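You operate a simulated robot arm through the tools that you are given. There is no shell and no other tool. Be economical: measure what you need, move in short steps, check, and stop when the job is done.

Carry out the task below with a simulated two-armed robot. There is one attempt and no reset: what you move stays moved.

JOB
On the top of the plywood box, fold the white hand towel in half, so that it is half as long.

Only the result counts: the job must be done as asked and must still hold three seconds after the hand-in. Knocking over, shifting, dropping, spilling or breaking anything else fails it. Flat cloth is picked up by pressing the open fingertips on it (5 to 10 N) and closing them slowly along it; thin cloth reads only 2 to 8 mm in the jaws.

ROBOT AND FRAMES
Two 7-joint arms with two-finger parallel grippers on one trunk, on a base that drives. Base frame: it is fixed to the floor where the robot stands at the start and does not move with it; the origin is under the middle of the robot, x ahead of it, y to its left, z up. Lengths are in mm, angles in degrees, forces in N, time in s.
The left shoulder is at the start at [70, 163, 920], the right one opposite. With the tool pointing down near the work surface each hand reaches from about 380 to 880 mm from the robot's upright axis, wherever it stands, measured 20 degrees to its own side. Places, roughly: top of the plywood box [600, 0, 600]. Payload 3.43 kg a hand.
Tool frame (each hand has its own): the origin (TCP) lies between the finger pads and is the grasp point; the fingertips stand 34 mm ahead of it; z points along the fingers, y is the line along which they close. Largest opening 128 mm; finger width 24, thickness 12; the body of the gripper, 48 by 130 mm, starts 96 mm behind the TCP.
Orientation is that of the tool frame in the base frame, as a unit quaternion [x, y, z, w]. With the fingers straight down and closing along the base's y, the tool's x points along the base's -x, its y along +y and its z along -z.

CONTROLS
- The arms move only by the tool play_rows. It takes "left_moves", "right_moves" or both (then of equal length, played together; a hand with none holds still); each is one flat list of numbers, 7 for each row, row after row: the closure, from 0 (fully open) to 1 (shut), then the shift along the tool's x, y, z in units of 200 mm (1.0 is 200 mm), then the turn, a rotation vector about the tool's x, y, z in units of 60 degrees (1.0 is 60 degrees). In form: [gripper, dx, dy, dz, ax, ay, az, gripper, dx, dy, dz, ax, ay, az, ...]. A call has 1 to 10 rows; each row is the pose to reach, as a shift and turn from the pose commanded when the call began, along the tool's axes at that moment. A call with a number of a shift or a turn outside -1 to 1 is refused whole. Rows are played at 5 a second. More than 50 mm and 8.6 degrees between two rows, or a gripper value outside its range, and nothing of the call is played. Where a pose cannot be reached the arm comes as near as it can. A force on the tool above 40 N (or 10 N above the force at the start of the call, whichever is more), or a blocked arm, ends the call early, and 0.2 s more pass. Each finger travels about 153 mm/s and halts on what it meets, pressing with about 44 N; the grip force reading is that of the motor and also rises with nothing between the fingers. The clock runs only during rows and for 0.2 s after the last one: add rows that repeat a pose to give the fingers time. It gives the time, the measured TCP pose, the force on the tool (base axes), the opening and the grip force at its end, in the units of the frame above (readings bear some noise).
- Cameras (640 x 400 px; columns grow to the right, rows downward): "scene" is now at [131.9, -0.8, 1131.3]; the picture's right is [-0.02, -1.00, 0.00], its down [-0.72, 0.02, -0.69] and it looks along [0.69, -0.02, -0.72] (base axes); focal length 262 px, centre (320, 200). "left" rides on the left gripper at [-36, 0, -98] in its tool frame; the picture's right is [0.00, -1.00, 0.00], its down [0.97, 0.00, -0.24] and it looks along [0.24, 0.00, 0.97] (tool axes); focal length 218 px, centre (320, 200). "right" rides on the right gripper at [-36, 0, -98] in its tool frame; the picture's right is [0.00, -1.00, 0.00], its down [0.97, 0.00, -0.24] and it looks along [0.24, 0.00, 0.97] (tool axes); focal length 218 px, centre (320, 200). There is no depth. A picture from a camera that has moved, and an enlarged one, comes with that camera's place and axes in the base frame and with its lens.
- get_image(camera): a new picture of that camera. The clock stands still meanwhile.
- lift_body(by): slides the trunk up (or, below 0, down) by that many mm; the arms and the scene camera ride with it, the base frame stays. It gives what a move gives, with no picture.
- steer(legs): drives the robot by 1 to 6 legs, each [ahead, left, turn to the left] in mm, mm and degrees, along the robot's own axes; the way and the turn of a leg run together, so that a leg with both is an arc; at most 1500 mm and 180 degrees a leg. The arms and the cameras ride along, it lands a little off, and it stops where it bumps. It gives what a move gives.
- aim_head(pan, tilt): turns the head with the scene camera to pan (to the left, within 86 degrees either way) and tilt (down, from -29 to 69), counted from straight ahead of the robot. It gives what a move gives.
- inspect(camera, box): a new picture of the part [left, top, right, bottom] of that camera's present view, enlarged. The clock stands still meanwhile.
- finish_job(): hands the job in; it is judged then, once.

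Work in short steps. Places have to be worked out from the pictures, the camera data and where the tool is seen: move nearer, look again, correct. Check each grasp and each placing, and mend what went wrong. You have 120 turns and 88 pictures in all, those below and enlarged ones among them. Open the grippers and draw the arms clear of the work before you hand the job in, unless the task says otherwise; then end with one line.

The tools are called after "Request:" as name(argument=value, ...) on one line, values as JSON. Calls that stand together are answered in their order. play_rows: Moves the arms, as the interface text tells. Its arguments: {"type":"object","properties":{"left_moves":{"type":"array"},"right_moves":{"type":"array"}},"required":[]} The other tools are called the same way: lift_body (by) slides the trunk up or down; steer (legs) drives the base; aim_head (pan, tilt) turns the head that bears the scene camera; get_image (camera) takes a picture; inspect (camera, box) takes an enlarged picture of a part of a camera's view; finish_job () hands the job in.

At the start:

```text
time: 0.0
left_tool_pos: [575.7, 296.9, 756.5]
left_orientation: [0.0, 1.0, 0.0, 0.0]
left_ft_force: [0.9, 0.3, 0.8]
left_opening: 128.0
left_gripper_force: 0.1
right_tool_pos: [628.8, -293.8, 780.4]
right_orientation: [0.0, 1.0, 0.001, 0.001]
right_ft_force: [-0.2, 0.4, 0.4]
right_opening: 128.1
right_gripper_force: 0.0
trunk travel left (down, up): [-400.0, 540.0]
robot x, y, heading: [-0.2, -3.2, -0.0]
head pan, tilt: [-1.3, 46.2]
```

scene: 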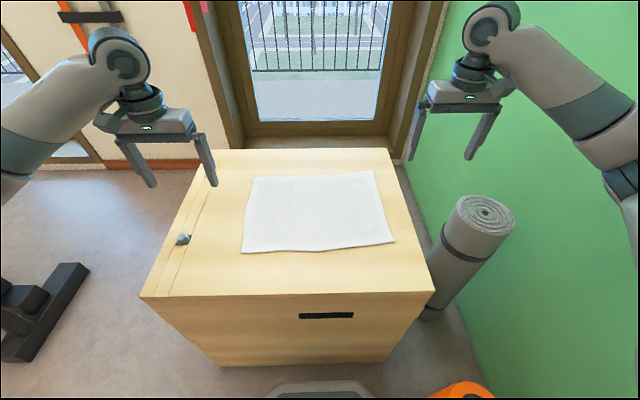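
right: 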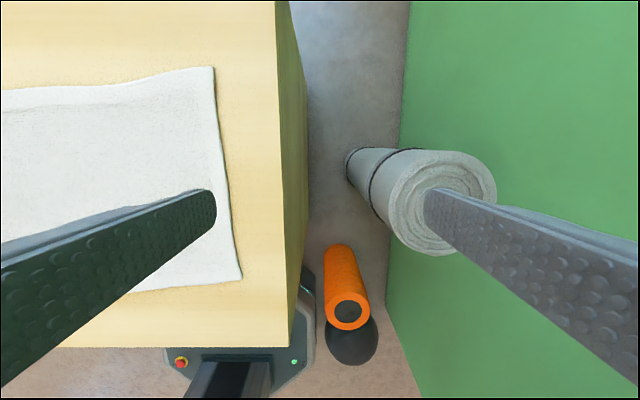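
left: 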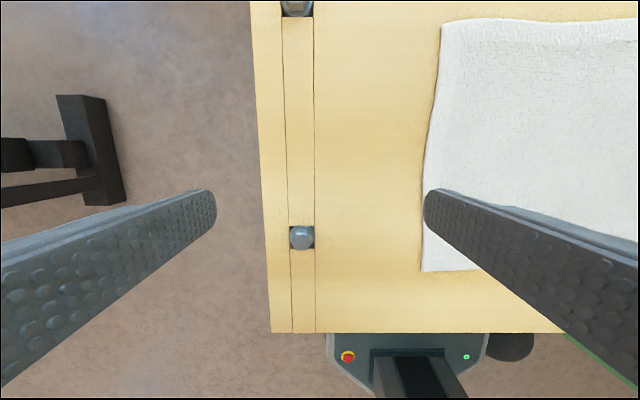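

The towel measures about 300 mm in x and 395 mm in y, so its long side runs left-right. I would fold it from the box's left side, so I look at the free floor there first.

Request:
aim_head(pan=60, tilt=45)

Request:
get_image(camera="scene")

```text
time: 1.3
left_tool_pos: [576.5, 296.1, 754.9]
left_orientation: [0.0, 1.0, 0.0, 0.0]
left_ft_force: [0.5, 0.4, 0.1]
left_opening: 127.8
left_gripper_force: 0.0
right_tool_pos: [628.4, -294.3, 780.5]
right_orientation: [0.0, 1.0, -0.001, 0.0]
right_ft_force: [-0.6, 0.5, 0.2]
right_opening: 127.9
right_gripper_force: 0.2
trunk travel left (down, up): [-400.0, 540.0]
robot x, y, heading: [-0.8, 0.5, -0.2]
head pan, tilt: [60.0, 45.0]
```

```text
84 pictures are left
camera scene: at [92.2, 71.4, 1133.0], right [0.87, -0.5, 0.0], down [-0.35, -0.61, -0.71], along [0.35, 0.61, -0.71], focal length 262 px, centre (320, 200)
```

scene: 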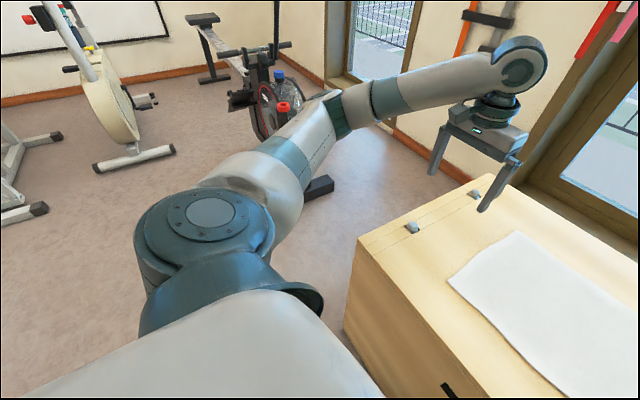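

The towel's plane works out to z ≈ 612 (left and scene views agree), the left box edge to y ≈ 345, and a rowing machine's foot to y ≈ 1050. I check the floor directly to the left before driving.

Request:
aim_head(pan=86, tilt=35)

Request:
get_image(camera="scene")

```text
time: 2.2
left_tool_pos: [576.0, 297.2, 755.1]
left_orientation: [0.0, 1.0, 0.0, 0.0]
left_ft_force: [1.2, -0.6, 0.2]
left_opening: 128.1
left_gripper_force: 0.0
right_tool_pos: [627.4, -294.3, 779.7]
right_orientation: [0.0, 1.0, 0.0, 0.0]
right_ft_force: [-0.5, -0.1, -0.3]
right_opening: 128.1
right_gripper_force: 0.0
trunk travel left (down, up): [-400.0, 540.0]
robot x, y, heading: [0.2, 2.5, 0.0]
head pan, tilt: [85.9, 35.0]
```

```text
83 pictures are left
camera scene: at [57.8, 88.8, 1147.8], right [1.0, -0.07, 0.0], down [-0.04, -0.57, -0.82], along [0.06, 0.82, -0.57], focal length 262 px, centre (320, 200)
```

scene: 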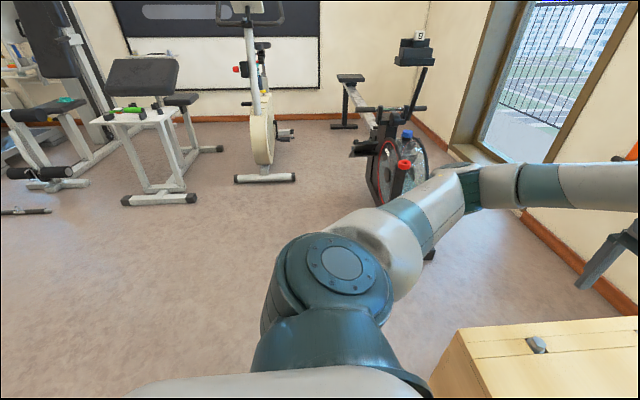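

The floor is clear. I drive back, left, turn to face the box's left side, then strafe part of the way.

Request:
steer(legs=[[-120, 0, 0], [0, 680, 0], [0, 0, -90], [0, 350, 0]])

Request:
aim_head(pan=30, tilt=60)

Request:
get_image(camera="scene")

```text
time: 12.5
left_tool_pos: [541.3, 118.0, 754.6]
left_orientation: [0.701, 0.713, 0.0, -0.001]
left_ft_force: [-0.1, -0.8, 0.1]
left_opening: 127.9
left_gripper_force: 0.0
right_tool_pos: [-47.5, 55.4, 781.3]
right_orientation: [0.702, 0.712, -0.001, 0.0]
right_ft_force: [0.8, -0.4, -0.3]
right_opening: 127.8
right_gripper_force: 0.0
trunk travel left (down, up): [-400.0, 540.0]
robot x, y, heading: [234.8, 684.5, -89.3]
head pan, tilt: [85.9, 35.0]
```

```text
time: 13.7
left_tool_pos: [540.6, 117.7, 754.6]
left_orientation: [0.701, 0.713, 0.0, 0.0]
left_ft_force: [0.8, 0.3, -0.3]
left_opening: 128.1
left_gripper_force: 0.1
right_tool_pos: [-48.2, 54.3, 780.5]
right_orientation: [0.702, 0.713, 0.0, -0.001]
right_ft_force: [-0.8, 0.0, 0.9]
right_opening: 127.8
right_gripper_force: 0.2
trunk travel left (down, up): [-400.0, 540.0]
robot x, y, heading: [231.1, 688.8, -89.0]
head pan, tilt: [30.0, 60.0]
```

```text
82 pictures are left
camera scene: at [271.1, 581.6, 1113.5], right [-0.86, -0.51, 0.0], down [-0.45, 0.74, -0.5], along [0.26, -0.43, -0.87], focal length 262 px, centre (320, 200)
```

scene: 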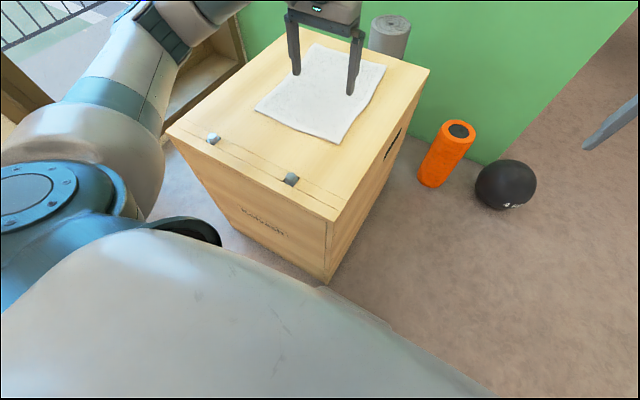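

The box's left face is at y ≈ 358 and there's a gap ahead of my base. I strafe the rest so that I'm centred on the towel at x ≈ 607.

Request:
steer(legs=[[0, 376, -1]])

Request:
aim_head(pan=0, tilt=58)

Request:
get_image(camera="scene")

```text
time: 16.2
left_tool_pos: [918.9, 115.4, 755.0]
left_orientation: [0.706, 0.708, 0.0, 0.0]
left_ft_force: [-0.9, 0.5, 0.0]
left_opening: 128.1
left_gripper_force: 0.1
right_tool_pos: [329.6, 63.3, 781.6]
right_orientation: [0.707, 0.708, -0.001, 0.0]
right_ft_force: [0.4, 0.4, 0.0]
right_opening: 128.0
right_gripper_force: 0.1
trunk travel left (down, up): [-400.0, 540.0]
robot x, y, heading: [622.9, 692.1, -90.4]
head pan, tilt: [30.0, 60.0]
```

```text
time: 17.1
left_tool_pos: [918.4, 117.3, 755.3]
left_orientation: [0.706, 0.708, 0.0, 0.001]
left_ft_force: [-0.7, -0.9, -0.3]
left_opening: 128.0
left_gripper_force: 0.1
right_tool_pos: [328.7, 63.7, 780.2]
right_orientation: [0.706, 0.708, 0.0, 0.0]
right_ft_force: [0.1, -0.1, 0.1]
right_opening: 128.1
right_gripper_force: 0.0
trunk travel left (down, up): [-400.0, 540.0]
robot x, y, heading: [620.9, 690.7, -90.1]
head pan, tilt: [0.0, 58.0]
```

```text
81 pictures are left
camera scene: at [622.5, 573.4, 1115.8], right [-1.0, 0.0, 0.0], down [0.0, 0.85, -0.53], along [0.0, -0.53, -0.85], focal length 262 px, centre (320, 200)
```

scene: 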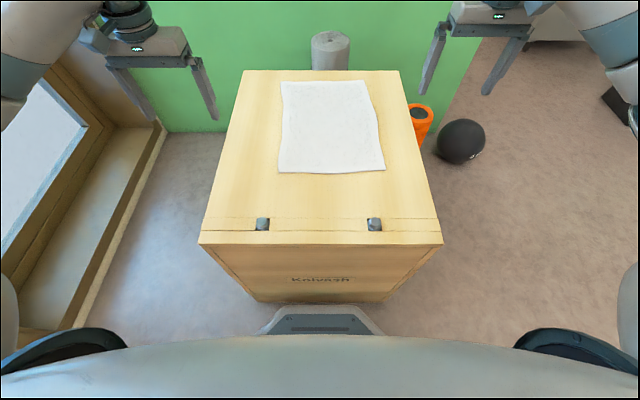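

The towel corners read (724,182), (465,176), (480,-189) and (742,-179), with about 65 mm of gap ahead of my base. I move ahead 25 mm.

Request:
steer(legs=[[25, 0, 0]])

```text
time: 17.9
left_tool_pos: [919.8, 91.1, 755.4]
left_orientation: [0.706, 0.708, 0.001, -0.001]
left_ft_force: [0.1, -0.4, -1.0]
left_opening: 128.0
left_gripper_force: 0.1
right_tool_pos: [329.8, 37.9, 778.7]
right_orientation: [0.706, 0.708, 0.0, 0.0]
right_ft_force: [0.5, -0.1, -0.3]
right_opening: 128.3
right_gripper_force: 0.1
trunk travel left (down, up): [-400.0, 540.0]
robot x, y, heading: [620.5, 670.9, -90.1]
head pan, tilt: [0.0, 58.0]
```

Bring both hands above the near corners, half closing the grippers.

Request:
play_rows(left_moves=[0.2, 0.064, -0.19, 0, 0, 0, 0, 0.4, 0.128, -0.38, 0, 0, 0, 0, 0.6, 0.192, -0.57, 0, 0, 0, 0, 0.7, 0.256, -0.76, 0, 0, 0, 0, 0.76, 0.32, -0.95, 0, 0, 0, 0, 0.76, 0.32, -0.95, 0, 0, 0, 0], right_moves=[0.2, 0.125, 0.165, 0, 0, 0, 0, 0.4, 0.25, 0.33, 0, 0, 0, 0, 0.6, 0.375, 0.495, 0, 0, 0, 0, 0.7, 0.5, 0.66, 0, 0, 0, 0, 0.76, 0.625, 0.825, 0, 0, 0, 0, 0.76, 0.625, 0.825, 0.0, 0, 0, 0])

Request:
get_image(camera="left")

Request:
get_image(camera="right")

```text
time: 19.3
left_tool_pos: [728.5, 155.4, 755.2]
left_orientation: [0.706, 0.708, 0.0, 0.0]
left_ft_force: [0.3, -0.5, 0.1]
left_opening: 30.7
left_gripper_force: 0.1
right_tool_pos: [495.6, 162.2, 780.1]
right_orientation: [0.707, 0.707, 0.0, 0.0]
right_ft_force: [-0.2, -0.4, -0.6]
right_opening: 30.6
right_gripper_force: 0.0
trunk travel left (down, up): [-400.0, 540.0]
robot x, y, heading: [623.7, 667.2, -90.1]
head pan, tilt: [0.0, 58.0]
```

```text
80 pictures are left
camera left: at [728.6, 119.2, 853.9], right [-1.0, 0.0, 0.0], down [0.0, 0.97, 0.24], along [0.0, 0.24, -0.97], focal length 218 px, centre (320, 200)
```

left: 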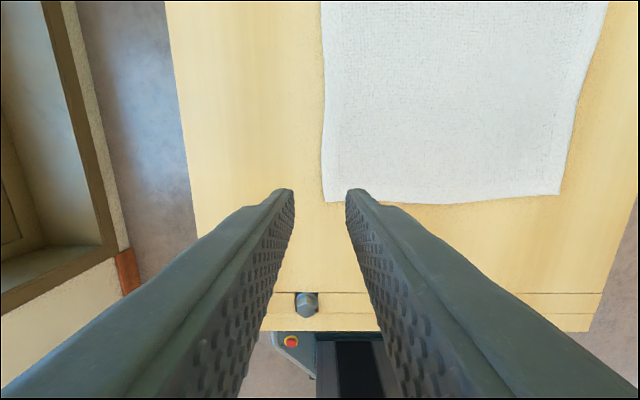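

```text
79 pictures are left
camera right: at [495.4, 125.9, 877.9], right [-1.0, 0.0, 0.0], down [0.0, 0.97, 0.24], along [0.0, 0.24, -0.97], focal length 218 px, centre (320, 200)
```

right: 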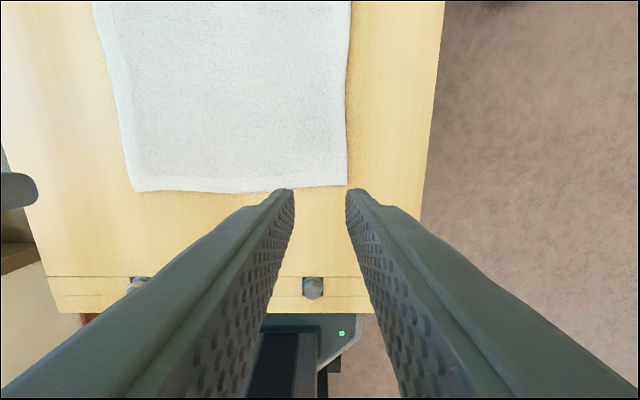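

Both hand cameras agree: corners (724,182) and (463,174). I shift the left hand to (694,167) and lower both to z ≈ 662.

Request:
play_rows(left_moves=[0.76, 0.03, -0.085, 0.15, 0, 0, 0, 0.76, 0.06, -0.17, 0.32, 0, 0, 0, 0.76, 0.06, -0.17, 0.465, 0, 0, 0, 0.76, 0.06, -0.17, 0.465, 0, 0, 0], right_moves=[0.76, 0, 0, 0.2, 0, 0, 0, 0.76, 0, 0, 0.4, 0, 0, 0, 0.76, 0, 0, 0.59, 0, 0, 0, 0.76, 0, 0, 0.59, 0, 0, 0])

Request:
get_image(camera="left")

Request:
get_image(camera="right")

```text
time: 20.3
left_tool_pos: [694.1, 169.6, 663.1]
left_orientation: [0.707, 0.707, -0.001, 0.0]
left_ft_force: [-0.9, -0.3, 0.3]
left_opening: 30.5
left_gripper_force: 0.1
right_tool_pos: [494.9, 163.0, 663.2]
right_orientation: [0.706, 0.708, 0.0, -0.001]
right_ft_force: [-0.3, 0.8, 0.7]
right_opening: 30.9
right_gripper_force: 0.0
trunk travel left (down, up): [-400.0, 540.0]
robot x, y, heading: [616.9, 668.9, -89.8]
head pan, tilt: [0.0, 58.0]
```

```text
78 pictures are left
camera left: at [695.0, 131.6, 761.6], right [-1.0, 0.0, 0.0], down [0.0, 0.97, 0.24], along [0.0, 0.24, -0.97], focal length 218 px, centre (320, 200)
```

left: 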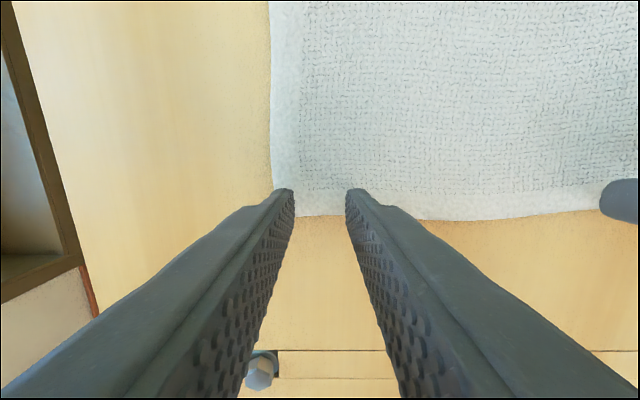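

```text
77 pictures are left
camera right: at [494.6, 125.9, 759.8], right [-1.0, 0.0, 0.0], down [0.0, 0.97, 0.24], along [0.0, 0.24, -0.97], focal length 218 px, centre (320, 200)
```

right: 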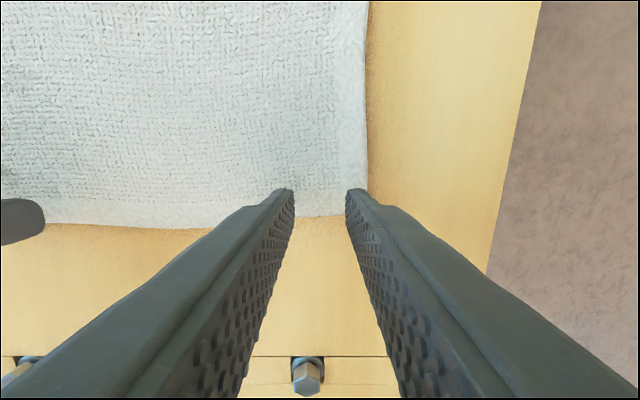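

The fingertips lie just inside the edge. I shift 5 mm inward and descend to z ≈ 648, watching force.

Request:
play_rows(left_moves=[0.76, -0.025, 0, 0.03, 0, 0, 0, 0.76, -0.025, 0, 0.055, 0, 0, 0, 0.76, -0.025, 0, 0.075, 0, 0, 0, 0.76, -0.025, 0, 0.075, 0, 0, 0], right_moves=[0.76, -0.02, 0, 0.03, 0, 0, 0, 0.76, -0.02, 0, 0.055, 0, 0, 0, 0.76, -0.02, 0, 0.075, 0, 0, 0, 0.76, -0.02, 0, 0.075, 0, 0, 0])

```text
time: 21.3
left_tool_pos: [695.0, 163.6, 647.2]
left_orientation: [0.706, 0.708, 0.0, 0.0]
left_ft_force: [-1.2, -1.0, 4.2]
left_opening: 30.7
left_gripper_force: 0.2
right_tool_pos: [494.7, 159.0, 648.2]
right_orientation: [0.706, 0.708, 0.0, 0.001]
right_ft_force: [0.0, -2.2, 7.5]
right_opening: 30.7
right_gripper_force: 0.0
trunk travel left (down, up): [-400.0, 540.0]
robot x, y, heading: [619.1, 667.0, -89.8]
head pan, tilt: [0.0, 58.0]
```

Both are touching (4.2 and 7.5 N). I press the left a touch more and close slowly.

Request:
play_rows(left_moves=[0.76, 0, 0, 0.008, 0, 0, 0, 0.79, 0, 0, 0.008, 0, 0, 0, 0.82, 0, 0, 0.008, 0, 0, 0, 0.85, 0, 0, 0.008, 0, 0, 0, 0.88, 0, 0, 0.008, 0, 0, 0, 0.91, 0, 0, 0.008, 0, 0, 0, 0.94, 0, 0, 0.008, 0, 0, 0, 0.97, 0, 0, 0.008, 0, 0, 0, 1, 0, 0, 0.008, 0, 0, 0, 1, 0, 0, 0.008, 0, 0, 0], right_moves=[0.76, 0, 0, 0.002, 0, 0, 0, 0.79, 0, 0, 0.002, 0, 0, 0, 0.82, 0, 0, 0.002, 0, 0, 0, 0.85, 0, 0, 0.002, 0, 0, 0, 0.88, 0, 0, 0.002, 0, 0, 0, 0.91, 0, 0, 0.002, 0, 0, 0, 0.94, 0, 0, 0.002, 0, 0, 0, 0.97, 0, 0, 0.002, 0, 0, 0, 1, 0, 0, 0.002, 0, 0, 0, 1, 0, 0, 0.002, 0, 0, 0])

Request:
get_image(camera="scene")

```text
time: 23.5
left_tool_pos: [696.8, 163.2, 647.5]
left_orientation: [0.706, 0.708, 0.0, 0.002]
left_ft_force: [0.4, 0.4, 10.7]
left_opening: 0.0
left_gripper_force: 33.1
right_tool_pos: [494.3, 159.7, 646.4]
right_orientation: [0.706, 0.708, -0.001, 0.001]
right_ft_force: [0.2, -0.8, 10.3]
right_opening: 0.0
right_gripper_force: 33.5
trunk travel left (down, up): [-400.0, 540.0]
robot x, y, heading: [621.2, 669.1, -90.0]
head pan, tilt: [0.0, 58.0]
```

```text
76 pictures are left
camera scene: at [622.6, 550.5, 1116.1], right [-1.0, 0.0, 0.0], down [0.0, 0.85, -0.53], along [0.0, -0.53, -0.85], focal length 262 px, centre (320, 200)
```

scene: 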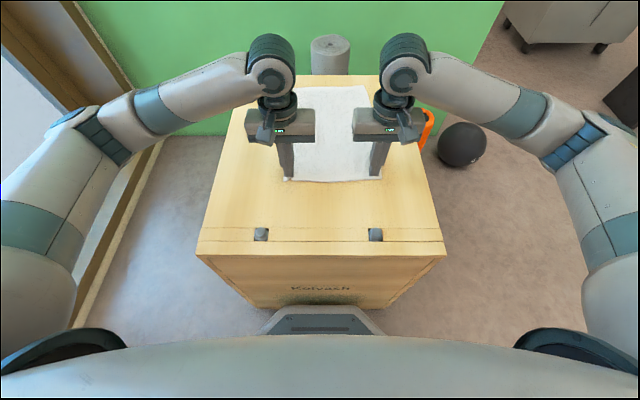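

Both read 0 opening, so no cloth was taken. I look at the left hand's view.

Request:
inspect(camera="left", box=[220, 120, 460, 270])

```text
2.67 times, centred on (340, 195) of left
camera zoom: at [696.0, 126.3, 746.4], right [-1.0, 0.0, 0.0], down [0.0, 0.97, 0.24], along [0.0, 0.24, -0.97], focal length 582 px, centre (267, 213)
```

zoom: 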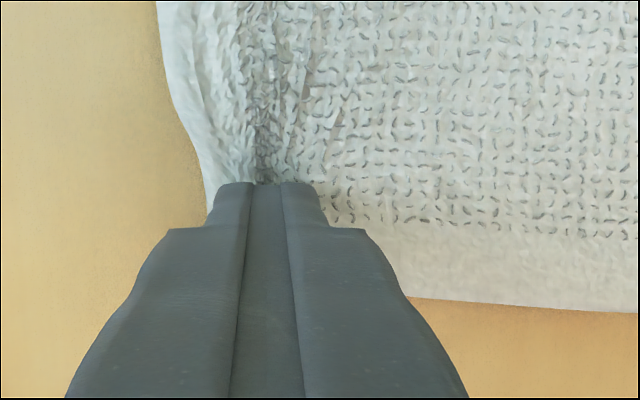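

The cloth is gathered but perhaps not clamped. I lift 30 mm to test.

Request:
play_rows(left_moves=[1, 0, 0, -0.05, 0, 0, 0, 1, 0, 0, -0.1, 0, 0, 0, 1, 0, 0, -0.15, 0, 0, 0], right_moves=[1, 0, 0, -0.05, 0, 0, 0, 1, 0, 0, -0.1, 0, 0, 0, 1, 0, 0, -0.15, 0, 0, 0])

Request:
get_image(camera="left")

Request:
get_image(camera="right")

```text
time: 24.3
left_tool_pos: [693.8, 162.2, 675.2]
left_orientation: [0.707, 0.707, 0.0, 0.0]
left_ft_force: [-1.0, 0.0, 0.5]
left_opening: 0.1
left_gripper_force: 33.0
right_tool_pos: [496.0, 159.5, 679.2]
right_orientation: [0.706, 0.708, 0.0, 0.0]
right_ft_force: [0.2, -1.0, 0.3]
right_opening: 0.0
right_gripper_force: 32.9
trunk travel left (down, up): [-400.0, 540.0]
robot x, y, heading: [620.3, 665.7, -90.1]
head pan, tilt: [0.0, 58.0]
```

```text
74 pictures are left
camera left: at [694.6, 125.8, 774.6], right [-1.0, 0.0, 0.0], down [0.0, 0.97, 0.24], along [0.0, 0.24, -0.97], focal length 218 px, centre (320, 200)
```

left: 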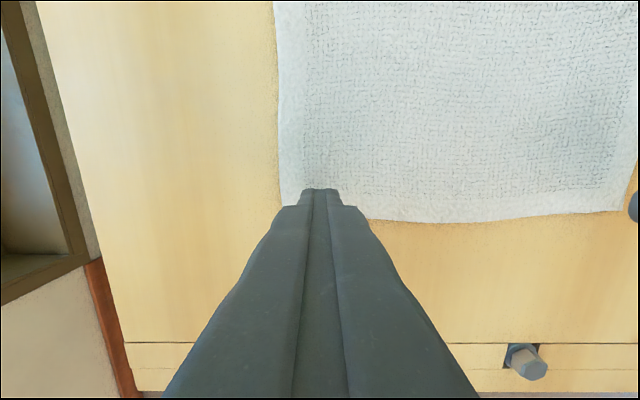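

```text
73 pictures are left
camera right: at [494.9, 123.4, 774.9], right [-1.0, 0.0, 0.0], down [0.0, 0.97, 0.24], along [0.0, 0.24, -0.97], focal length 218 px, centre (320, 200)
```

right: 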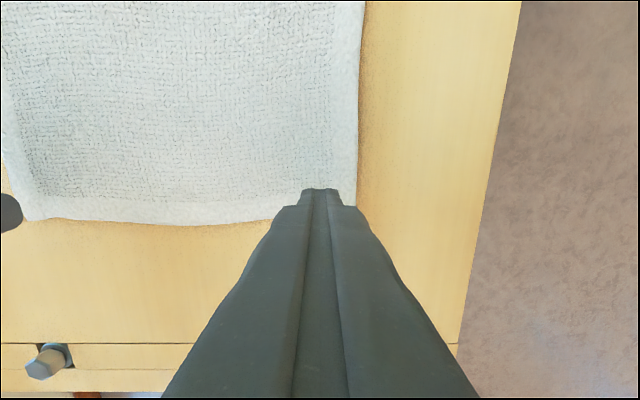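

The cloth slipped out. I retry with a wider opening (~51 mm), with both fingers well on the cloth, and closing more slowly.

Request:
play_rows(left_moves=[0.8, -0.02, -0.04, 0, 0, 0, 0, 0.6, -0.035, -0.08, 0, 0, 0, 0, 0.6, -0.035, -0.08, 0.06, 0, 0, 0, 0.6, -0.035, -0.08, 0.12, 0, 0, 0, 0.6, -0.035, -0.08, 0.145, 0, 0, 0, 0.6, -0.035, -0.08, 0.145, 0, 0, 0], right_moves=[0.8, -0.01, 0.03, 0, 0, 0, 0, 0.6, -0.02, 0.07, 0, 0, 0, 0, 0.6, -0.02, 0.07, 0.06, 0, 0, 0, 0.6, -0.02, 0.07, 0.12, 0, 0, 0, 0.6, -0.02, 0.07, 0.145, 0, 0, 0, 0.6, -0.02, 0.07, 0.145, 0, 0, 0])

```text
time: 25.7
left_tool_pos: [680.2, 156.5, 648.5]
left_orientation: [0.707, 0.708, 0.0, 0.0]
left_ft_force: [1.4, -0.1, 2.6]
left_opening: 51.1
left_gripper_force: 0.0
right_tool_pos: [507.0, 155.9, 648.7]
right_orientation: [0.707, 0.708, 0.0, 0.0]
right_ft_force: [0.7, -1.1, 3.8]
right_opening: 51.4
right_gripper_force: 0.1
trunk travel left (down, up): [-400.0, 540.0]
robot x, y, heading: [623.1, 668.6, -89.7]
head pan, tilt: [0.0, 58.0]
```

Only 2.6 and 3.8 N; I press about 1.3 mm deeper and start closing slowly.

Request:
play_rows(left_moves=[0.6, 0, 0, 0.007, 0, 0, 0, 0.6, 0, 0, 0.007, 0, 0, 0, 0.62, 0, 0, 0.007, 0, 0, 0, 0.64, 0, 0, 0.007, 0, 0, 0, 0.66, 0, 0, 0.007, 0, 0, 0, 0.68, 0, 0, 0.007, 0, 0, 0, 0.7, 0, 0, 0.007, 0, 0, 0, 0.72, 0, 0, 0.007, 0, 0, 0, 0.74, 0, 0, 0.007, 0, 0, 0, 0.76, 0, 0, 0.007, 0, 0, 0], right_moves=[0.6, 0, 0, 0.006, 0, 0, 0, 0.6, 0, 0, 0.006, 0, 0, 0, 0.62, 0, 0, 0.006, 0, 0, 0, 0.64, 0, 0, 0.006, 0, 0, 0, 0.66, 0, 0, 0.006, 0, 0, 0, 0.68, 0, 0, 0.006, 0, 0, 0, 0.7, 0, 0, 0.006, 0, 0, 0, 0.72, 0, 0, 0.006, 0, 0, 0, 0.74, 0, 0, 0.006, 0, 0, 0, 0.76, 0, 0, 0.006, 0, 0, 0])

Request:
inspect(camera="left", box=[220, 120, 460, 270])

```text
time: 27.9
left_tool_pos: [679.5, 157.1, 647.1]
left_orientation: [0.706, 0.708, -0.001, 0.0]
left_ft_force: [-0.2, 0.4, 12.4]
left_opening: 29.1
left_gripper_force: 0.1
right_tool_pos: [507.2, 157.9, 646.9]
right_orientation: [0.706, 0.708, -0.001, 0.0]
right_ft_force: [0.0, -0.3, 9.2]
right_opening: 29.7
right_gripper_force: 0.0
trunk travel left (down, up): [-400.0, 540.0]
robot x, y, heading: [621.1, 667.7, -89.9]
head pan, tilt: [0.0, 58.0]
```

```text
2.67 times, centred on (340, 195) of left
camera zoom: at [679.4, 120.3, 746.4], right [-1.0, 0.0, 0.0], down [0.0, 0.97, 0.24], along [0.0, 0.24, -0.97], focal length 582 px, centre (267, 213)
```

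zoom: 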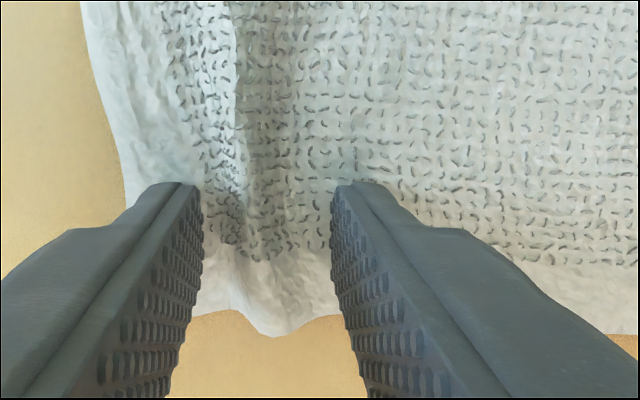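

A proper ridge is rising between the fingers. I continue closing slowly.

Request:
play_rows(left_moves=[0.78, 0, 0, -0.002, 0, 0, 0, 0.8, 0, 0, -0.002, 0, 0, 0, 0.82, 0, 0, -0.002, 0, 0, 0, 0.84, 0, 0, -0.002, 0, 0, 0, 0.86, 0, 0, -0.002, 0, 0, 0, 0.88, 0, 0, -0.002, 0, 0, 0, 0.9, 0, 0, -0.002, 0, 0, 0, 0.92, 0, 0, -0.002, 0, 0, 0, 0.94, 0, 0, -0.002, 0, 0, 0], right_moves=[0.78, 0, 0, 0, 0, 0, 0, 0.8, 0, 0, 0, 0, 0, 0, 0.82, 0, 0, 0, 0, 0, 0, 0.84, 0, 0, 0, 0, 0, 0, 0.86, 0, 0, 0, 0, 0, 0, 0.88, 0, 0, 0, 0, 0, 0, 0.9, 0, 0, 0, 0, 0, 0, 0.92, 0, 0, 0, 0, 0, 0, 0.94, 0, 0, 0, 0, 0, 0])

Request:
inspect(camera="left", box=[220, 120, 460, 270])

Request:
inspect(camera="right", box=[220, 120, 460, 270])

```text
time: 29.9
left_tool_pos: [680.4, 157.0, 647.8]
left_orientation: [0.707, 0.708, -0.001, 0.0]
left_ft_force: [-5.3, -0.4, 8.4]
left_opening: 10.6
left_gripper_force: 2.7
right_tool_pos: [507.5, 157.4, 648.0]
right_orientation: [0.707, 0.708, 0.0, 0.0]
right_ft_force: [5.4, -0.4, 10.0]
right_opening: 10.3
right_gripper_force: 2.3
trunk travel left (down, up): [-400.0, 540.0]
robot x, y, heading: [620.1, 667.3, -89.9]
head pan, tilt: [0.0, 58.0]
```

```text
2.67 times, centred on (340, 195) of left
camera zoom: at [679.5, 120.0, 746.7], right [-1.0, 0.0, 0.0], down [0.0, 0.97, 0.24], along [0.0, 0.24, -0.97], focal length 582 px, centre (267, 213)
```

zoom: 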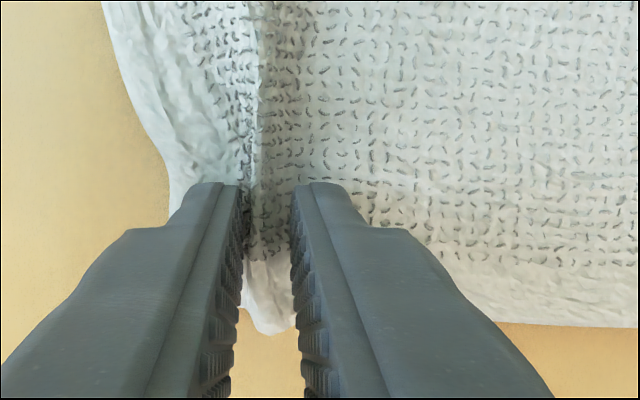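

```text
2.67 times, centred on (340, 195) of right
camera zoom: at [507.5, 121.2, 744.9], right [-1.0, 0.0, 0.0], down [0.0, 0.97, 0.24], along [0.0, 0.24, -0.97], focal length 582 px, centre (267, 213)
```

zoom: 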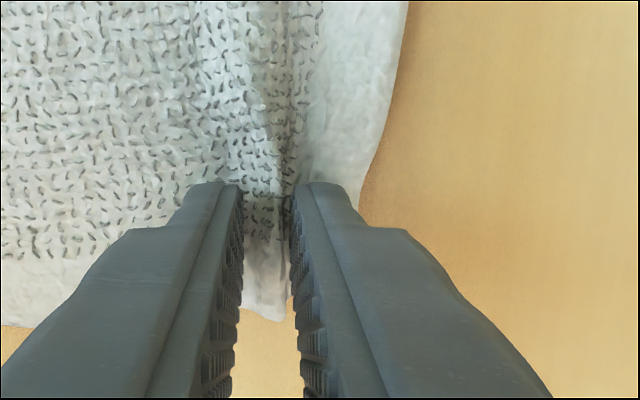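

Cloth is now between the fingers on both sides (10 mm, force on the pads). I close fully.

Request:
play_rows(left_moves=[0.96, 0, 0, 0, 0, 0, 0, 0.98, 0, 0, 0, 0, 0, 0, 1, 0, 0, 0, 0, 0, 0, 1, 0, 0, 0, 0, 0, 0, 1, 0, 0, 0, 0, 0, 0], right_moves=[0.96, 0, 0, 0, 0, 0, 0, 0.98, 0, 0, 0, 0, 0, 0, 1, 0, 0, 0, 0, 0, 0, 1, 0, 0, 0, 0, 0, 0, 1, 0, 0, 0, 0, 0, 0])

```text
time: 31.1
left_tool_pos: [678.2, 156.2, 647.8]
left_orientation: [0.707, 0.708, -0.001, -0.001]
left_ft_force: [-20.5, -1.0, 6.8]
left_opening: 4.2
left_gripper_force: 39.1
right_tool_pos: [508.1, 157.2, 646.3]
right_orientation: [0.707, 0.708, 0.0, 0.0]
right_ft_force: [20.7, 1.7, 7.5]
right_opening: 4.1
right_gripper_force: 38.1
trunk travel left (down, up): [-400.0, 540.0]
robot x, y, heading: [619.2, 667.4, -90.2]
head pan, tilt: [0.0, 58.0]
```

Both grip about 4 mm of cloth, with tension between the hands. I ease them 6 mm inwards, lift 10 mm and draw the whole towel 60 mm toward me to gain reach.

Request:
play_rows(left_moves=[1, 0, -0.03, -0.05, 0, 0, 0, 1, 0.05, -0.03, -0.06, 0, 0, 0, 1, 0.1, -0.03, -0.06, 0, 0, 0, 1, 0.15, -0.03, -0.06, 0, 0, 0, 1, 0.2, -0.03, -0.06, 0, 0, 0, 1, 0.25, -0.03, -0.06, 0, 0, 0, 1, 0.3, -0.03, -0.06, 0, 0, 0, 1, 0.3, -0.03, -0.06, 0, 0, 0], right_moves=[1, 0, 0.03, -0.05, 0, 0, 0, 1, 0.05, 0.03, -0.06, 0, 0, 0, 1, 0.1, 0.03, -0.06, 0, 0, 0, 1, 0.15, 0.03, -0.06, 0, 0, 0, 1, 0.2, 0.03, -0.06, 0, 0, 0, 1, 0.25, 0.03, -0.06, 0, 0, 0, 1, 0.3, 0.03, -0.06, 0, 0, 0, 1, 0.3, 0.03, -0.06, 0, 0, 0])

Request:
get_image(camera="scene")

```text
time: 32.9
left_tool_pos: [674.3, 215.8, 659.1]
left_orientation: [0.706, 0.708, 0.001, 0.0]
left_ft_force: [-1.5, -0.8, -0.3]
left_opening: 4.1
left_gripper_force: 38.7
right_tool_pos: [515.3, 217.0, 660.8]
right_orientation: [0.707, 0.707, 0.001, 0.0]
right_ft_force: [0.3, -1.1, 0.7]
right_opening: 3.7
right_gripper_force: 38.3
trunk travel left (down, up): [-400.0, 540.0]
robot x, y, heading: [622.4, 668.0, -90.1]
head pan, tilt: [0.0, 58.0]
```

```text
69 pictures are left
camera scene: at [622.5, 548.9, 1115.8], right [-1.0, 0.0, 0.0], down [0.0, 0.85, -0.53], along [0.0, -0.53, -0.85], focal length 262 px, centre (320, 200)
```

scene: 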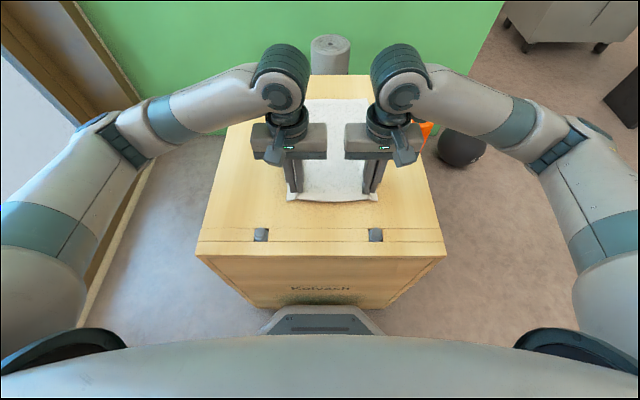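

The towel slid with the hands and its far edge is now at y ≈ -121, so the fold line should be near y ≈ 57. I play the first half of the folding arc, up to above the fold line.

Request:
play_rows(left_moves=[1, -0.012, 0, -0.07, 0, 0, 0, 1, -0.048, 0, -0.2, 0, 0, 0, 1, -0.107, 0, -0.3225, 0, 0, 0, 1, -0.186, 0, -0.433, 0, 0, 0, 1, -0.284, 0, -0.5285, 0, 0, 0, 1, -0.398, 0, -0.605, 0, 0, 0, 1, -0.523, 0, -0.6635, 0, 0, 0, 1, -0.657, 0, -0.698, 0, 0, 0, 1, -0.795, 0, -0.71, 0, 0, 0, 1, -0.795, 0, -0.71, 0, 0, 0], right_moves=[1, -0.012, 0, -0.07, 0, 0, 0, 1, -0.048, 0, -0.2, 0, 0, 0, 1, -0.107, 0, -0.3225, 0, 0, 0, 1, -0.186, 0, -0.433, 0, 0, 0, 1, -0.284, 0, -0.5285, 0, 0, 0, 1, -0.398, 0, -0.605, 0, 0, 0, 1, -0.523, 0, -0.6635, 0, 0, 0, 1, -0.657, 0, -0.698, 0, 0, 0, 1, -0.795, 0, -0.71, 0, 0, 0, 1, -0.795, 0, -0.71, 0, 0, 0])

Request:
get_image(camera="scene")

Request:
get_image(camera="left")

```text
time: 35.1
left_tool_pos: [673.2, 57.7, 799.5]
left_orientation: [0.707, 0.708, -0.001, 0.0]
left_ft_force: [-0.4, -0.2, 0.2]
left_opening: 4.1
left_gripper_force: 39.0
right_tool_pos: [514.5, 58.8, 802.9]
right_orientation: [0.706, 0.708, 0.0, 0.0]
right_ft_force: [-0.3, 0.3, 0.0]
right_opening: 3.7
right_gripper_force: 37.9
trunk travel left (down, up): [-400.0, 540.0]
robot x, y, heading: [619.2, 666.3, -89.9]
head pan, tilt: [0.0, 58.0]
```

```text
68 pictures are left
camera scene: at [622.5, 549.2, 1115.9], right [-1.0, 0.0, 0.0], down [0.0, 0.85, -0.53], along [0.0, -0.53, -0.85], focal length 262 px, centre (320, 200)
```

scene: 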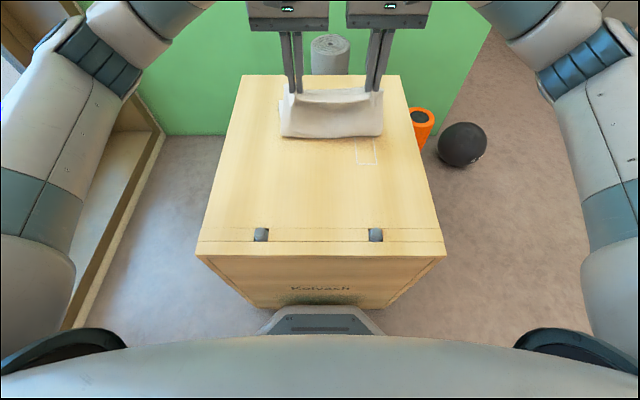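

```text
67 pictures are left
camera left: at [673.0, 21.2, 897.5], right [-1.0, 0.0, 0.0], down [0.0, 0.97, 0.24], along [0.0, 0.24, -0.97], focal length 218 px, centre (320, 200)
```

left: 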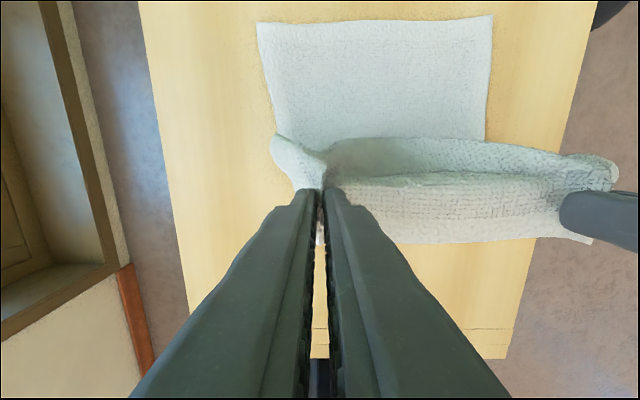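

The towel hangs squarely with the lower half undisturbed (far edge y ≈ -118). I play the second half of the arc, ending with the tips ~15 mm above the lower layer.

Request:
play_rows(left_moves=[1, -0.138, 0, 0.012, 0, 0, 0, 1, -0.272, 0.005, 0.0465, 0, 0, 0, 1, -0.3975, 0.01, 0.105, 0, 0, 0, 1, -0.511, 0.015, 0.1815, 0, 0, 0, 1, -0.609, 0.015, 0.277, 0, 0, 0, 1, -0.6885, 0.015, 0.3875, 0, 0, 0, 1, -0.747, 0.015, 0.51, 0, 0, 0, 1, -0.83, 0.015, 0.62, 0, 0, 0, 1, -0.83, 0.015, 0.62, 0, 0, 0], right_moves=[1, -0.138, 0, 0.012, 0, 0, 0, 1, -0.272, -0.005, 0.0465, 0, 0, 0, 1, -0.3975, -0.01, 0.105, 0, 0, 0, 1, -0.511, -0.015, 0.1815, 0, 0, 0, 1, -0.609, -0.015, 0.277, 0, 0, 0, 1, -0.6885, -0.015, 0.3875, 0, 0, 0, 1, -0.747, -0.015, 0.51, 0, 0, 0, 1, -0.83, -0.015, 0.62, 0, 0, 0, 1, -0.83, -0.015, 0.62, 0, 0, 0])

Request:
get_image(camera="left")

Request:
get_image(camera="scene")

```text
time: 37.1
left_tool_pos: [676.4, -108.1, 676.1]
left_orientation: [0.707, 0.708, 0.0, 0.0]
left_ft_force: [-8.1, -1.3, -0.3]
left_opening: 4.2
left_gripper_force: 38.7
right_tool_pos: [511.0, -109.4, 676.3]
right_orientation: [0.706, 0.708, 0.0, 0.0]
right_ft_force: [7.1, 0.2, 0.7]
right_opening: 3.6
right_gripper_force: 38.6
trunk travel left (down, up): [-400.0, 540.0]
robot x, y, heading: [622.3, 665.3, -90.0]
head pan, tilt: [0.0, 58.0]
```

```text
66 pictures are left
camera left: at [676.9, -145.3, 774.7], right [-1.0, 0.0, 0.0], down [0.0, 0.97, 0.24], along [0.0, 0.24, -0.97], focal length 218 px, centre (320, 200)
```

left: 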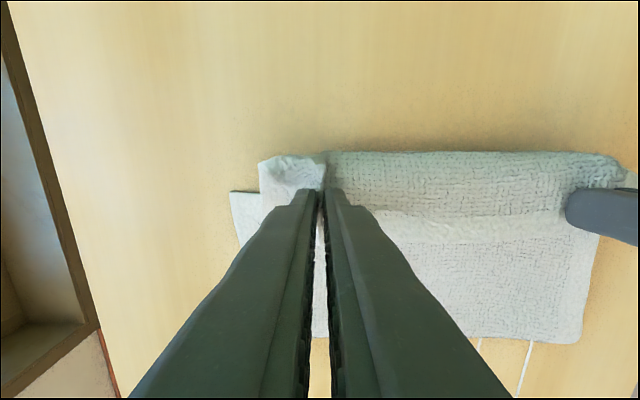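

```text
65 pictures are left
camera scene: at [622.5, 549.2, 1115.9], right [-1.0, 0.0, 0.0], down [0.0, 0.85, -0.53], along [0.0, -0.53, -0.85], focal length 262 px, centre (320, 200)
```

scene: 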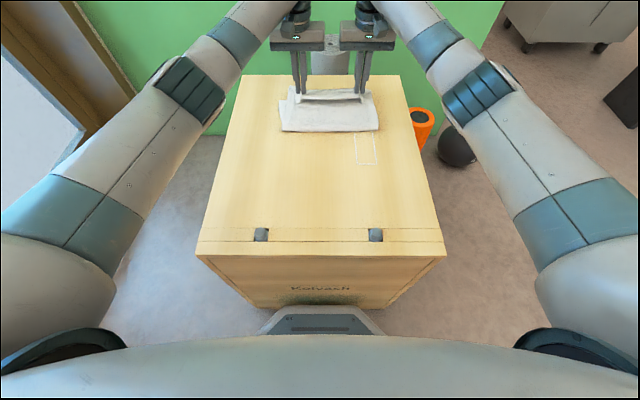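

The edge is over the far edge, with its hem curled back at the grips. I lower to just above the layers and open gently.

Request:
play_rows(left_moves=[1, 0, 0, 0.05, 0, 0, 0, 1, 0.01, -0.01, 0.1, 0, 0, 0, 1, 0.02, -0.01, 0.115, 0, 0, 0, 0.95, 0.02, -0.01, 0.115, 0, 0, 0, 0.88, 0.02, -0.01, 0.115, 0, 0, 0, 0.8, 0.02, -0.01, 0.115, 0, 0, 0, 0.8, 0.02, -0.01, 0.115, 0, 0, 0], right_moves=[1, 0, 0, 0.05, 0, 0, 0, 1, 0.01, 0.01, 0.1, 0, 0, 0, 1, 0.02, 0.01, 0.115, 0, 0, 0, 0.95, 0.02, 0.01, 0.115, 0, 0, 0, 0.88, 0.02, 0.01, 0.115, 0, 0, 0, 0.8, 0.02, 0.01, 0.115, 0, 0, 0, 0.8, 0.02, 0.01, 0.115, 0, 0, 0])

Request:
get_image(camera="left")

```text
time: 38.7
left_tool_pos: [673.4, -105.0, 653.1]
left_orientation: [0.707, 0.708, 0.0, 0.001]
left_ft_force: [-0.2, -1.7, 6.8]
left_opening: 22.9
left_gripper_force: 0.1
right_tool_pos: [513.9, -104.4, 654.1]
right_orientation: [0.706, 0.708, -0.001, 0.001]
right_ft_force: [1.3, -1.2, 6.9]
right_opening: 23.5
right_gripper_force: 0.1
trunk travel left (down, up): [-400.0, 540.0]
robot x, y, heading: [618.9, 665.1, -90.2]
head pan, tilt: [0.0, 58.0]
```

```text
64 pictures are left
camera left: at [675.3, -141.8, 752.8], right [-1.0, 0.0, 0.0], down [0.0, 0.97, 0.24], along [0.0, 0.24, -0.97], focal length 218 px, centre (320, 200)
```

left: 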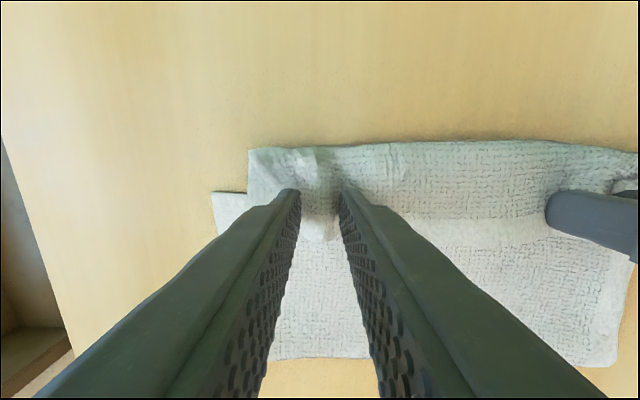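

Released. I raise both hands straight up 80 mm and look at how it lies.

Request:
play_rows(left_moves=[0.8, 0, 0, -0.1, 0, 0, 0, 0.8, 0, 0, -0.25, 0, 0, 0, 0.8, 0, 0, -0.45, 0, 0, 0, 0.8, 0.2, 0.1, -0.5, 0, 0, 0, 0.8, 0.4, 0.2, -0.5, 0, 0, 0, 0.8, 0.6, 0.3, -0.5, 0, 0, 0], right_moves=[0.8, 0, 0, -0.1, 0, 0, 0, 0.8, 0, 0, -0.25, 0, 0, 0, 0.8, 0, 0, -0.45, 0, 0, 0, 0.8, 0.2, -0.1, -0.5, 0, 0, 0, 0.8, 0.4, -0.2, -0.5, 0, 0, 0, 0.8, 0.6, -0.3, -0.5, 0, 0, 0])

Request:
get_image(camera="scene")

Request:
get_image(camera="left")

```text
time: 40.1
left_tool_pos: [734.9, 15.0, 756.2]
left_orientation: [0.706, 0.708, 0.0, -0.001]
left_ft_force: [-0.9, -0.1, 0.6]
left_opening: 25.6
left_gripper_force: 0.0
right_tool_pos: [450.2, 17.3, 755.7]
right_orientation: [0.706, 0.708, -0.001, 0.0]
right_ft_force: [-1.0, 0.1, 1.7]
right_opening: 25.7
right_gripper_force: 0.1
trunk travel left (down, up): [-400.0, 540.0]
robot x, y, heading: [624.0, 671.9, -89.8]
head pan, tilt: [0.0, 58.0]
```

```text
63 pictures are left
camera scene: at [622.5, 550.0, 1116.0], right [-1.0, 0.0, 0.0], down [0.0, 0.85, -0.53], along [0.0, -0.53, -0.85], focal length 262 px, centre (320, 200)
```

scene: 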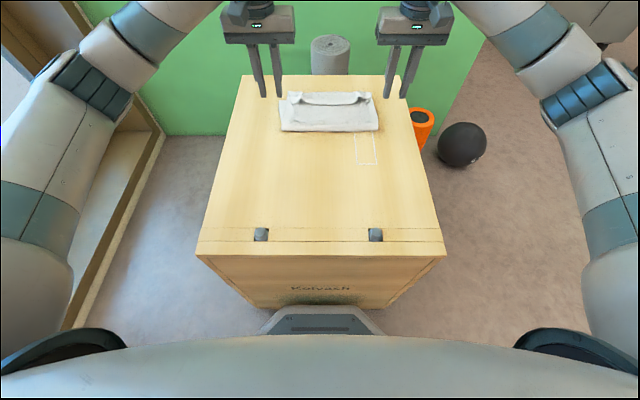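

```text
62 pictures are left
camera left: at [735.3, -22.0, 855.1], right [-1.0, 0.0, 0.0], down [0.0, 0.97, 0.24], along [0.0, 0.24, -0.97], focal length 218 px, centre (320, 200)
```

left: 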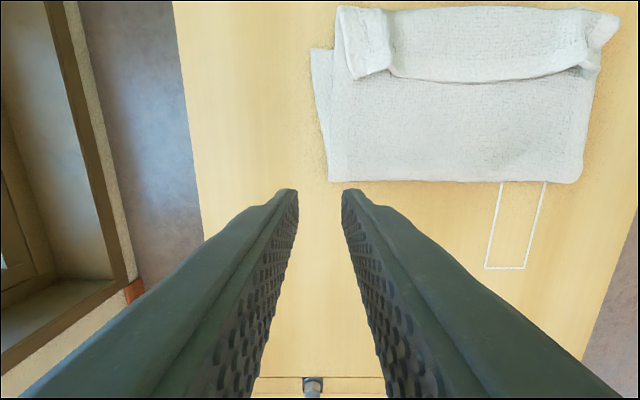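

The fold line rolled to y ≈ 15 (it should be ≈ 60), and the upper edge curled back about 60 mm on top. I'll re-grip that curled hem, draw it back and lay it again more carefully; first I hover over it.

Request:
play_rows(left_moves=[0.75, -0.19, -0.08, 0, 0, 0, 0, 0.7, -0.38, -0.15, 0, 0, 0, 0, 0.6, -0.56, -0.225, 0.05, 0, 0, 0, 0.6, -0.56, -0.225, 0.2, 0, 0, 0, 0.6, -0.56, -0.225, 0.3, 0, 0, 0, 0.6, -0.56, -0.225, 0.3, 0, 0, 0], right_moves=[0.75, -0.19, 0.08, 0, 0, 0, 0, 0.7, -0.38, 0.15, 0, 0, 0, 0, 0.6, -0.585, 0.225, 0.05, 0, 0, 0, 0.6, -0.585, 0.225, 0.2, 0, 0, 0, 0.6, -0.585, 0.225, 0.3, 0, 0, 0, 0.6, -0.585, 0.225, 0.3, 0, 0, 0])

Request:
get_image(camera="left")

Request:
get_image(camera="right")

```text
time: 41.5
left_tool_pos: [690.9, -96.4, 691.6]
left_orientation: [0.706, 0.708, 0.0, 0.0]
left_ft_force: [-0.3, -0.7, 0.7]
left_opening: 51.4
left_gripper_force: 0.0
right_tool_pos: [497.3, -103.8, 692.5]
right_orientation: [0.707, 0.707, 0.0, 0.0]
right_ft_force: [-0.5, -0.6, -0.3]
right_opening: 51.3
right_gripper_force: 0.2
trunk travel left (down, up): [-400.0, 540.0]
robot x, y, heading: [621.4, 666.0, -90.0]
head pan, tilt: [0.0, 58.0]
```

```text
61 pictures are left
camera left: at [690.1, -131.8, 791.0], right [-1.0, 0.0, 0.0], down [0.0, 0.97, 0.24], along [0.0, 0.24, -0.97], focal length 218 px, centre (320, 200)
```

left: 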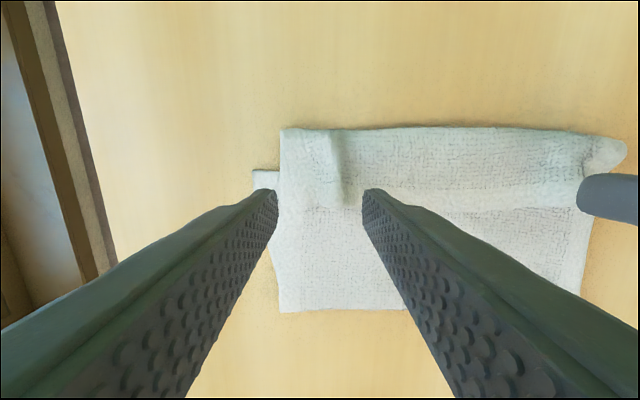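

```text
60 pictures are left
camera right: at [497.3, -140.7, 791.1], right [-1.0, 0.0, 0.0], down [0.0, 0.97, 0.24], along [0.0, 0.24, -0.97], focal length 218 px, centre (320, 200)
```

right: 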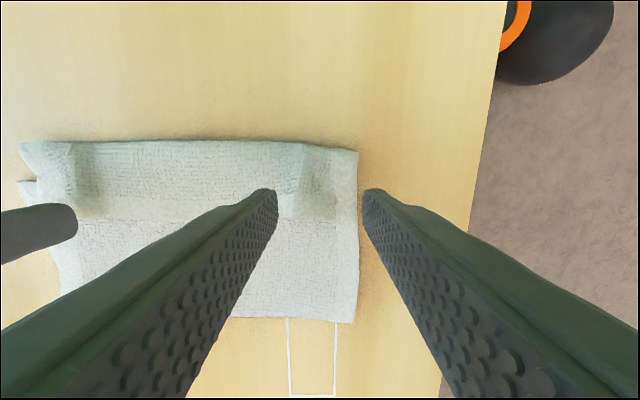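

The old pinch humps are at x ≈ 682 and x ≈ 520, hem at y ≈ -85. I centre the open fingers over them and lower.

Request:
play_rows(left_moves=[0.6, 0, -0.045, 0.05, 0, 0, 0, 0.6, 0, -0.045, 0.12, 0, 0, 0, 0.6, 0, -0.045, 0.16, 0, 0, 0, 0.6, 0, -0.045, 0.185, 0, 0, 0, 0.6, 0, -0.045, 0.185, 0, 0, 0], right_moves=[0.6, 0.025, 0.115, 0.05, 0, 0, 0, 0.6, 0.025, 0.115, 0.12, 0, 0, 0, 0.6, 0.025, 0.115, 0.16, 0, 0, 0, 0.6, 0.025, 0.115, 0.185, 0, 0, 0, 0.6, 0.025, 0.115, 0.185, 0, 0, 0])

```text
time: 42.7
left_tool_pos: [680.9, -97.1, 654.7]
left_orientation: [0.706, 0.708, 0.0, 0.0]
left_ft_force: [-0.1, 1.3, 2.4]
left_opening: 51.2
left_gripper_force: 0.1
right_tool_pos: [520.3, -97.5, 656.2]
right_orientation: [0.707, 0.708, 0.001, 0.001]
right_ft_force: [-0.1, -0.1, 2.2]
right_opening: 51.5
right_gripper_force: 0.3
trunk travel left (down, up): [-400.0, 540.0]
robot x, y, heading: [619.8, 668.2, -90.0]
head pan, tilt: [0.0, 58.0]
```

Light contact at tip z ≈ 621. I press about 1 mm more and begin closing slowly.

Request:
play_rows(left_moves=[0.6, 0, 0, 0.008, 0, 0, 0, 0.62, 0, 0, 0.008, 0, 0, 0, 0.64, 0, 0, 0.008, 0, 0, 0, 0.66, 0, 0, 0.008, 0, 0, 0, 0.68, 0, 0, 0.008, 0, 0, 0, 0.7, 0, 0, 0.008, 0, 0, 0, 0.72, 0, 0, 0.008, 0, 0, 0, 0.74, 0, 0, 0.008, 0, 0, 0, 0.76, 0, 0, 0.008, 0, 0, 0, 0.78, 0, 0, 0.008, 0, 0, 0], right_moves=[0.6, 0, 0, 0.008, 0, 0, 0, 0.62, 0, 0, 0.008, 0, 0, 0, 0.64, 0, 0, 0.008, 0, 0, 0, 0.66, 0, 0, 0.008, 0, 0, 0, 0.68, 0, 0, 0.008, 0, 0, 0, 0.7, 0, 0, 0.008, 0, 0, 0, 0.72, 0, 0, 0.008, 0, 0, 0, 0.74, 0, 0, 0.008, 0, 0, 0, 0.76, 0, 0, 0.008, 0, 0, 0, 0.78, 0, 0, 0.008, 0, 0, 0])

Request:
inspect(camera="left", box=[220, 120, 460, 270])

Request:
inspect(camera="right", box=[220, 120, 460, 270])

```text
time: 44.9
left_tool_pos: [679.7, -97.1, 653.1]
left_orientation: [0.706, 0.708, 0.0, 0.001]
left_ft_force: [-0.3, 0.6, 4.6]
left_opening: 27.4
left_gripper_force: 0.0
right_tool_pos: [521.6, -97.8, 656.0]
right_orientation: [0.706, 0.708, 0.0, 0.0]
right_ft_force: [0.2, 0.4, 3.0]
right_opening: 27.3
right_gripper_force: 0.1
trunk travel left (down, up): [-400.0, 540.0]
robot x, y, heading: [619.6, 666.6, -90.0]
head pan, tilt: [0.0, 58.0]
```

```text
2.67 times, centred on (340, 195) of left
camera zoom: at [680.3, -133.4, 752.9], right [-1.0, 0.0, 0.0], down [0.0, 0.97, 0.24], along [0.0, 0.24, -0.97], focal length 582 px, centre (267, 213)
```

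zoom: 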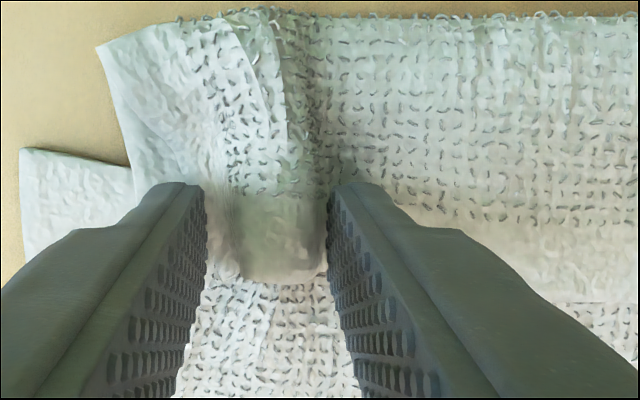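

```text
2.67 times, centred on (340, 195) of right
camera zoom: at [521.2, -133.1, 753.1], right [-1.0, 0.0, 0.0], down [0.0, 0.97, 0.24], along [0.0, 0.24, -0.97], focal length 582 px, centre (267, 213)
```

zoom: 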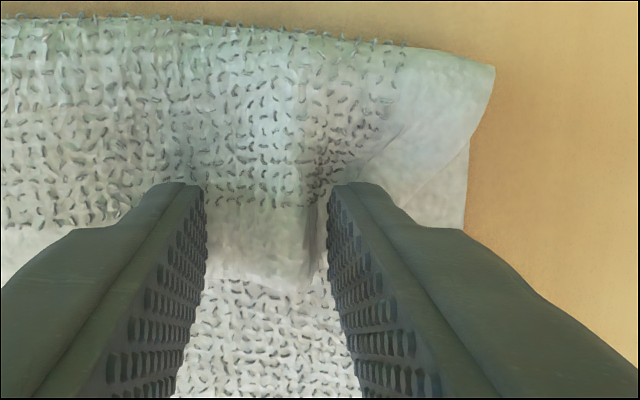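

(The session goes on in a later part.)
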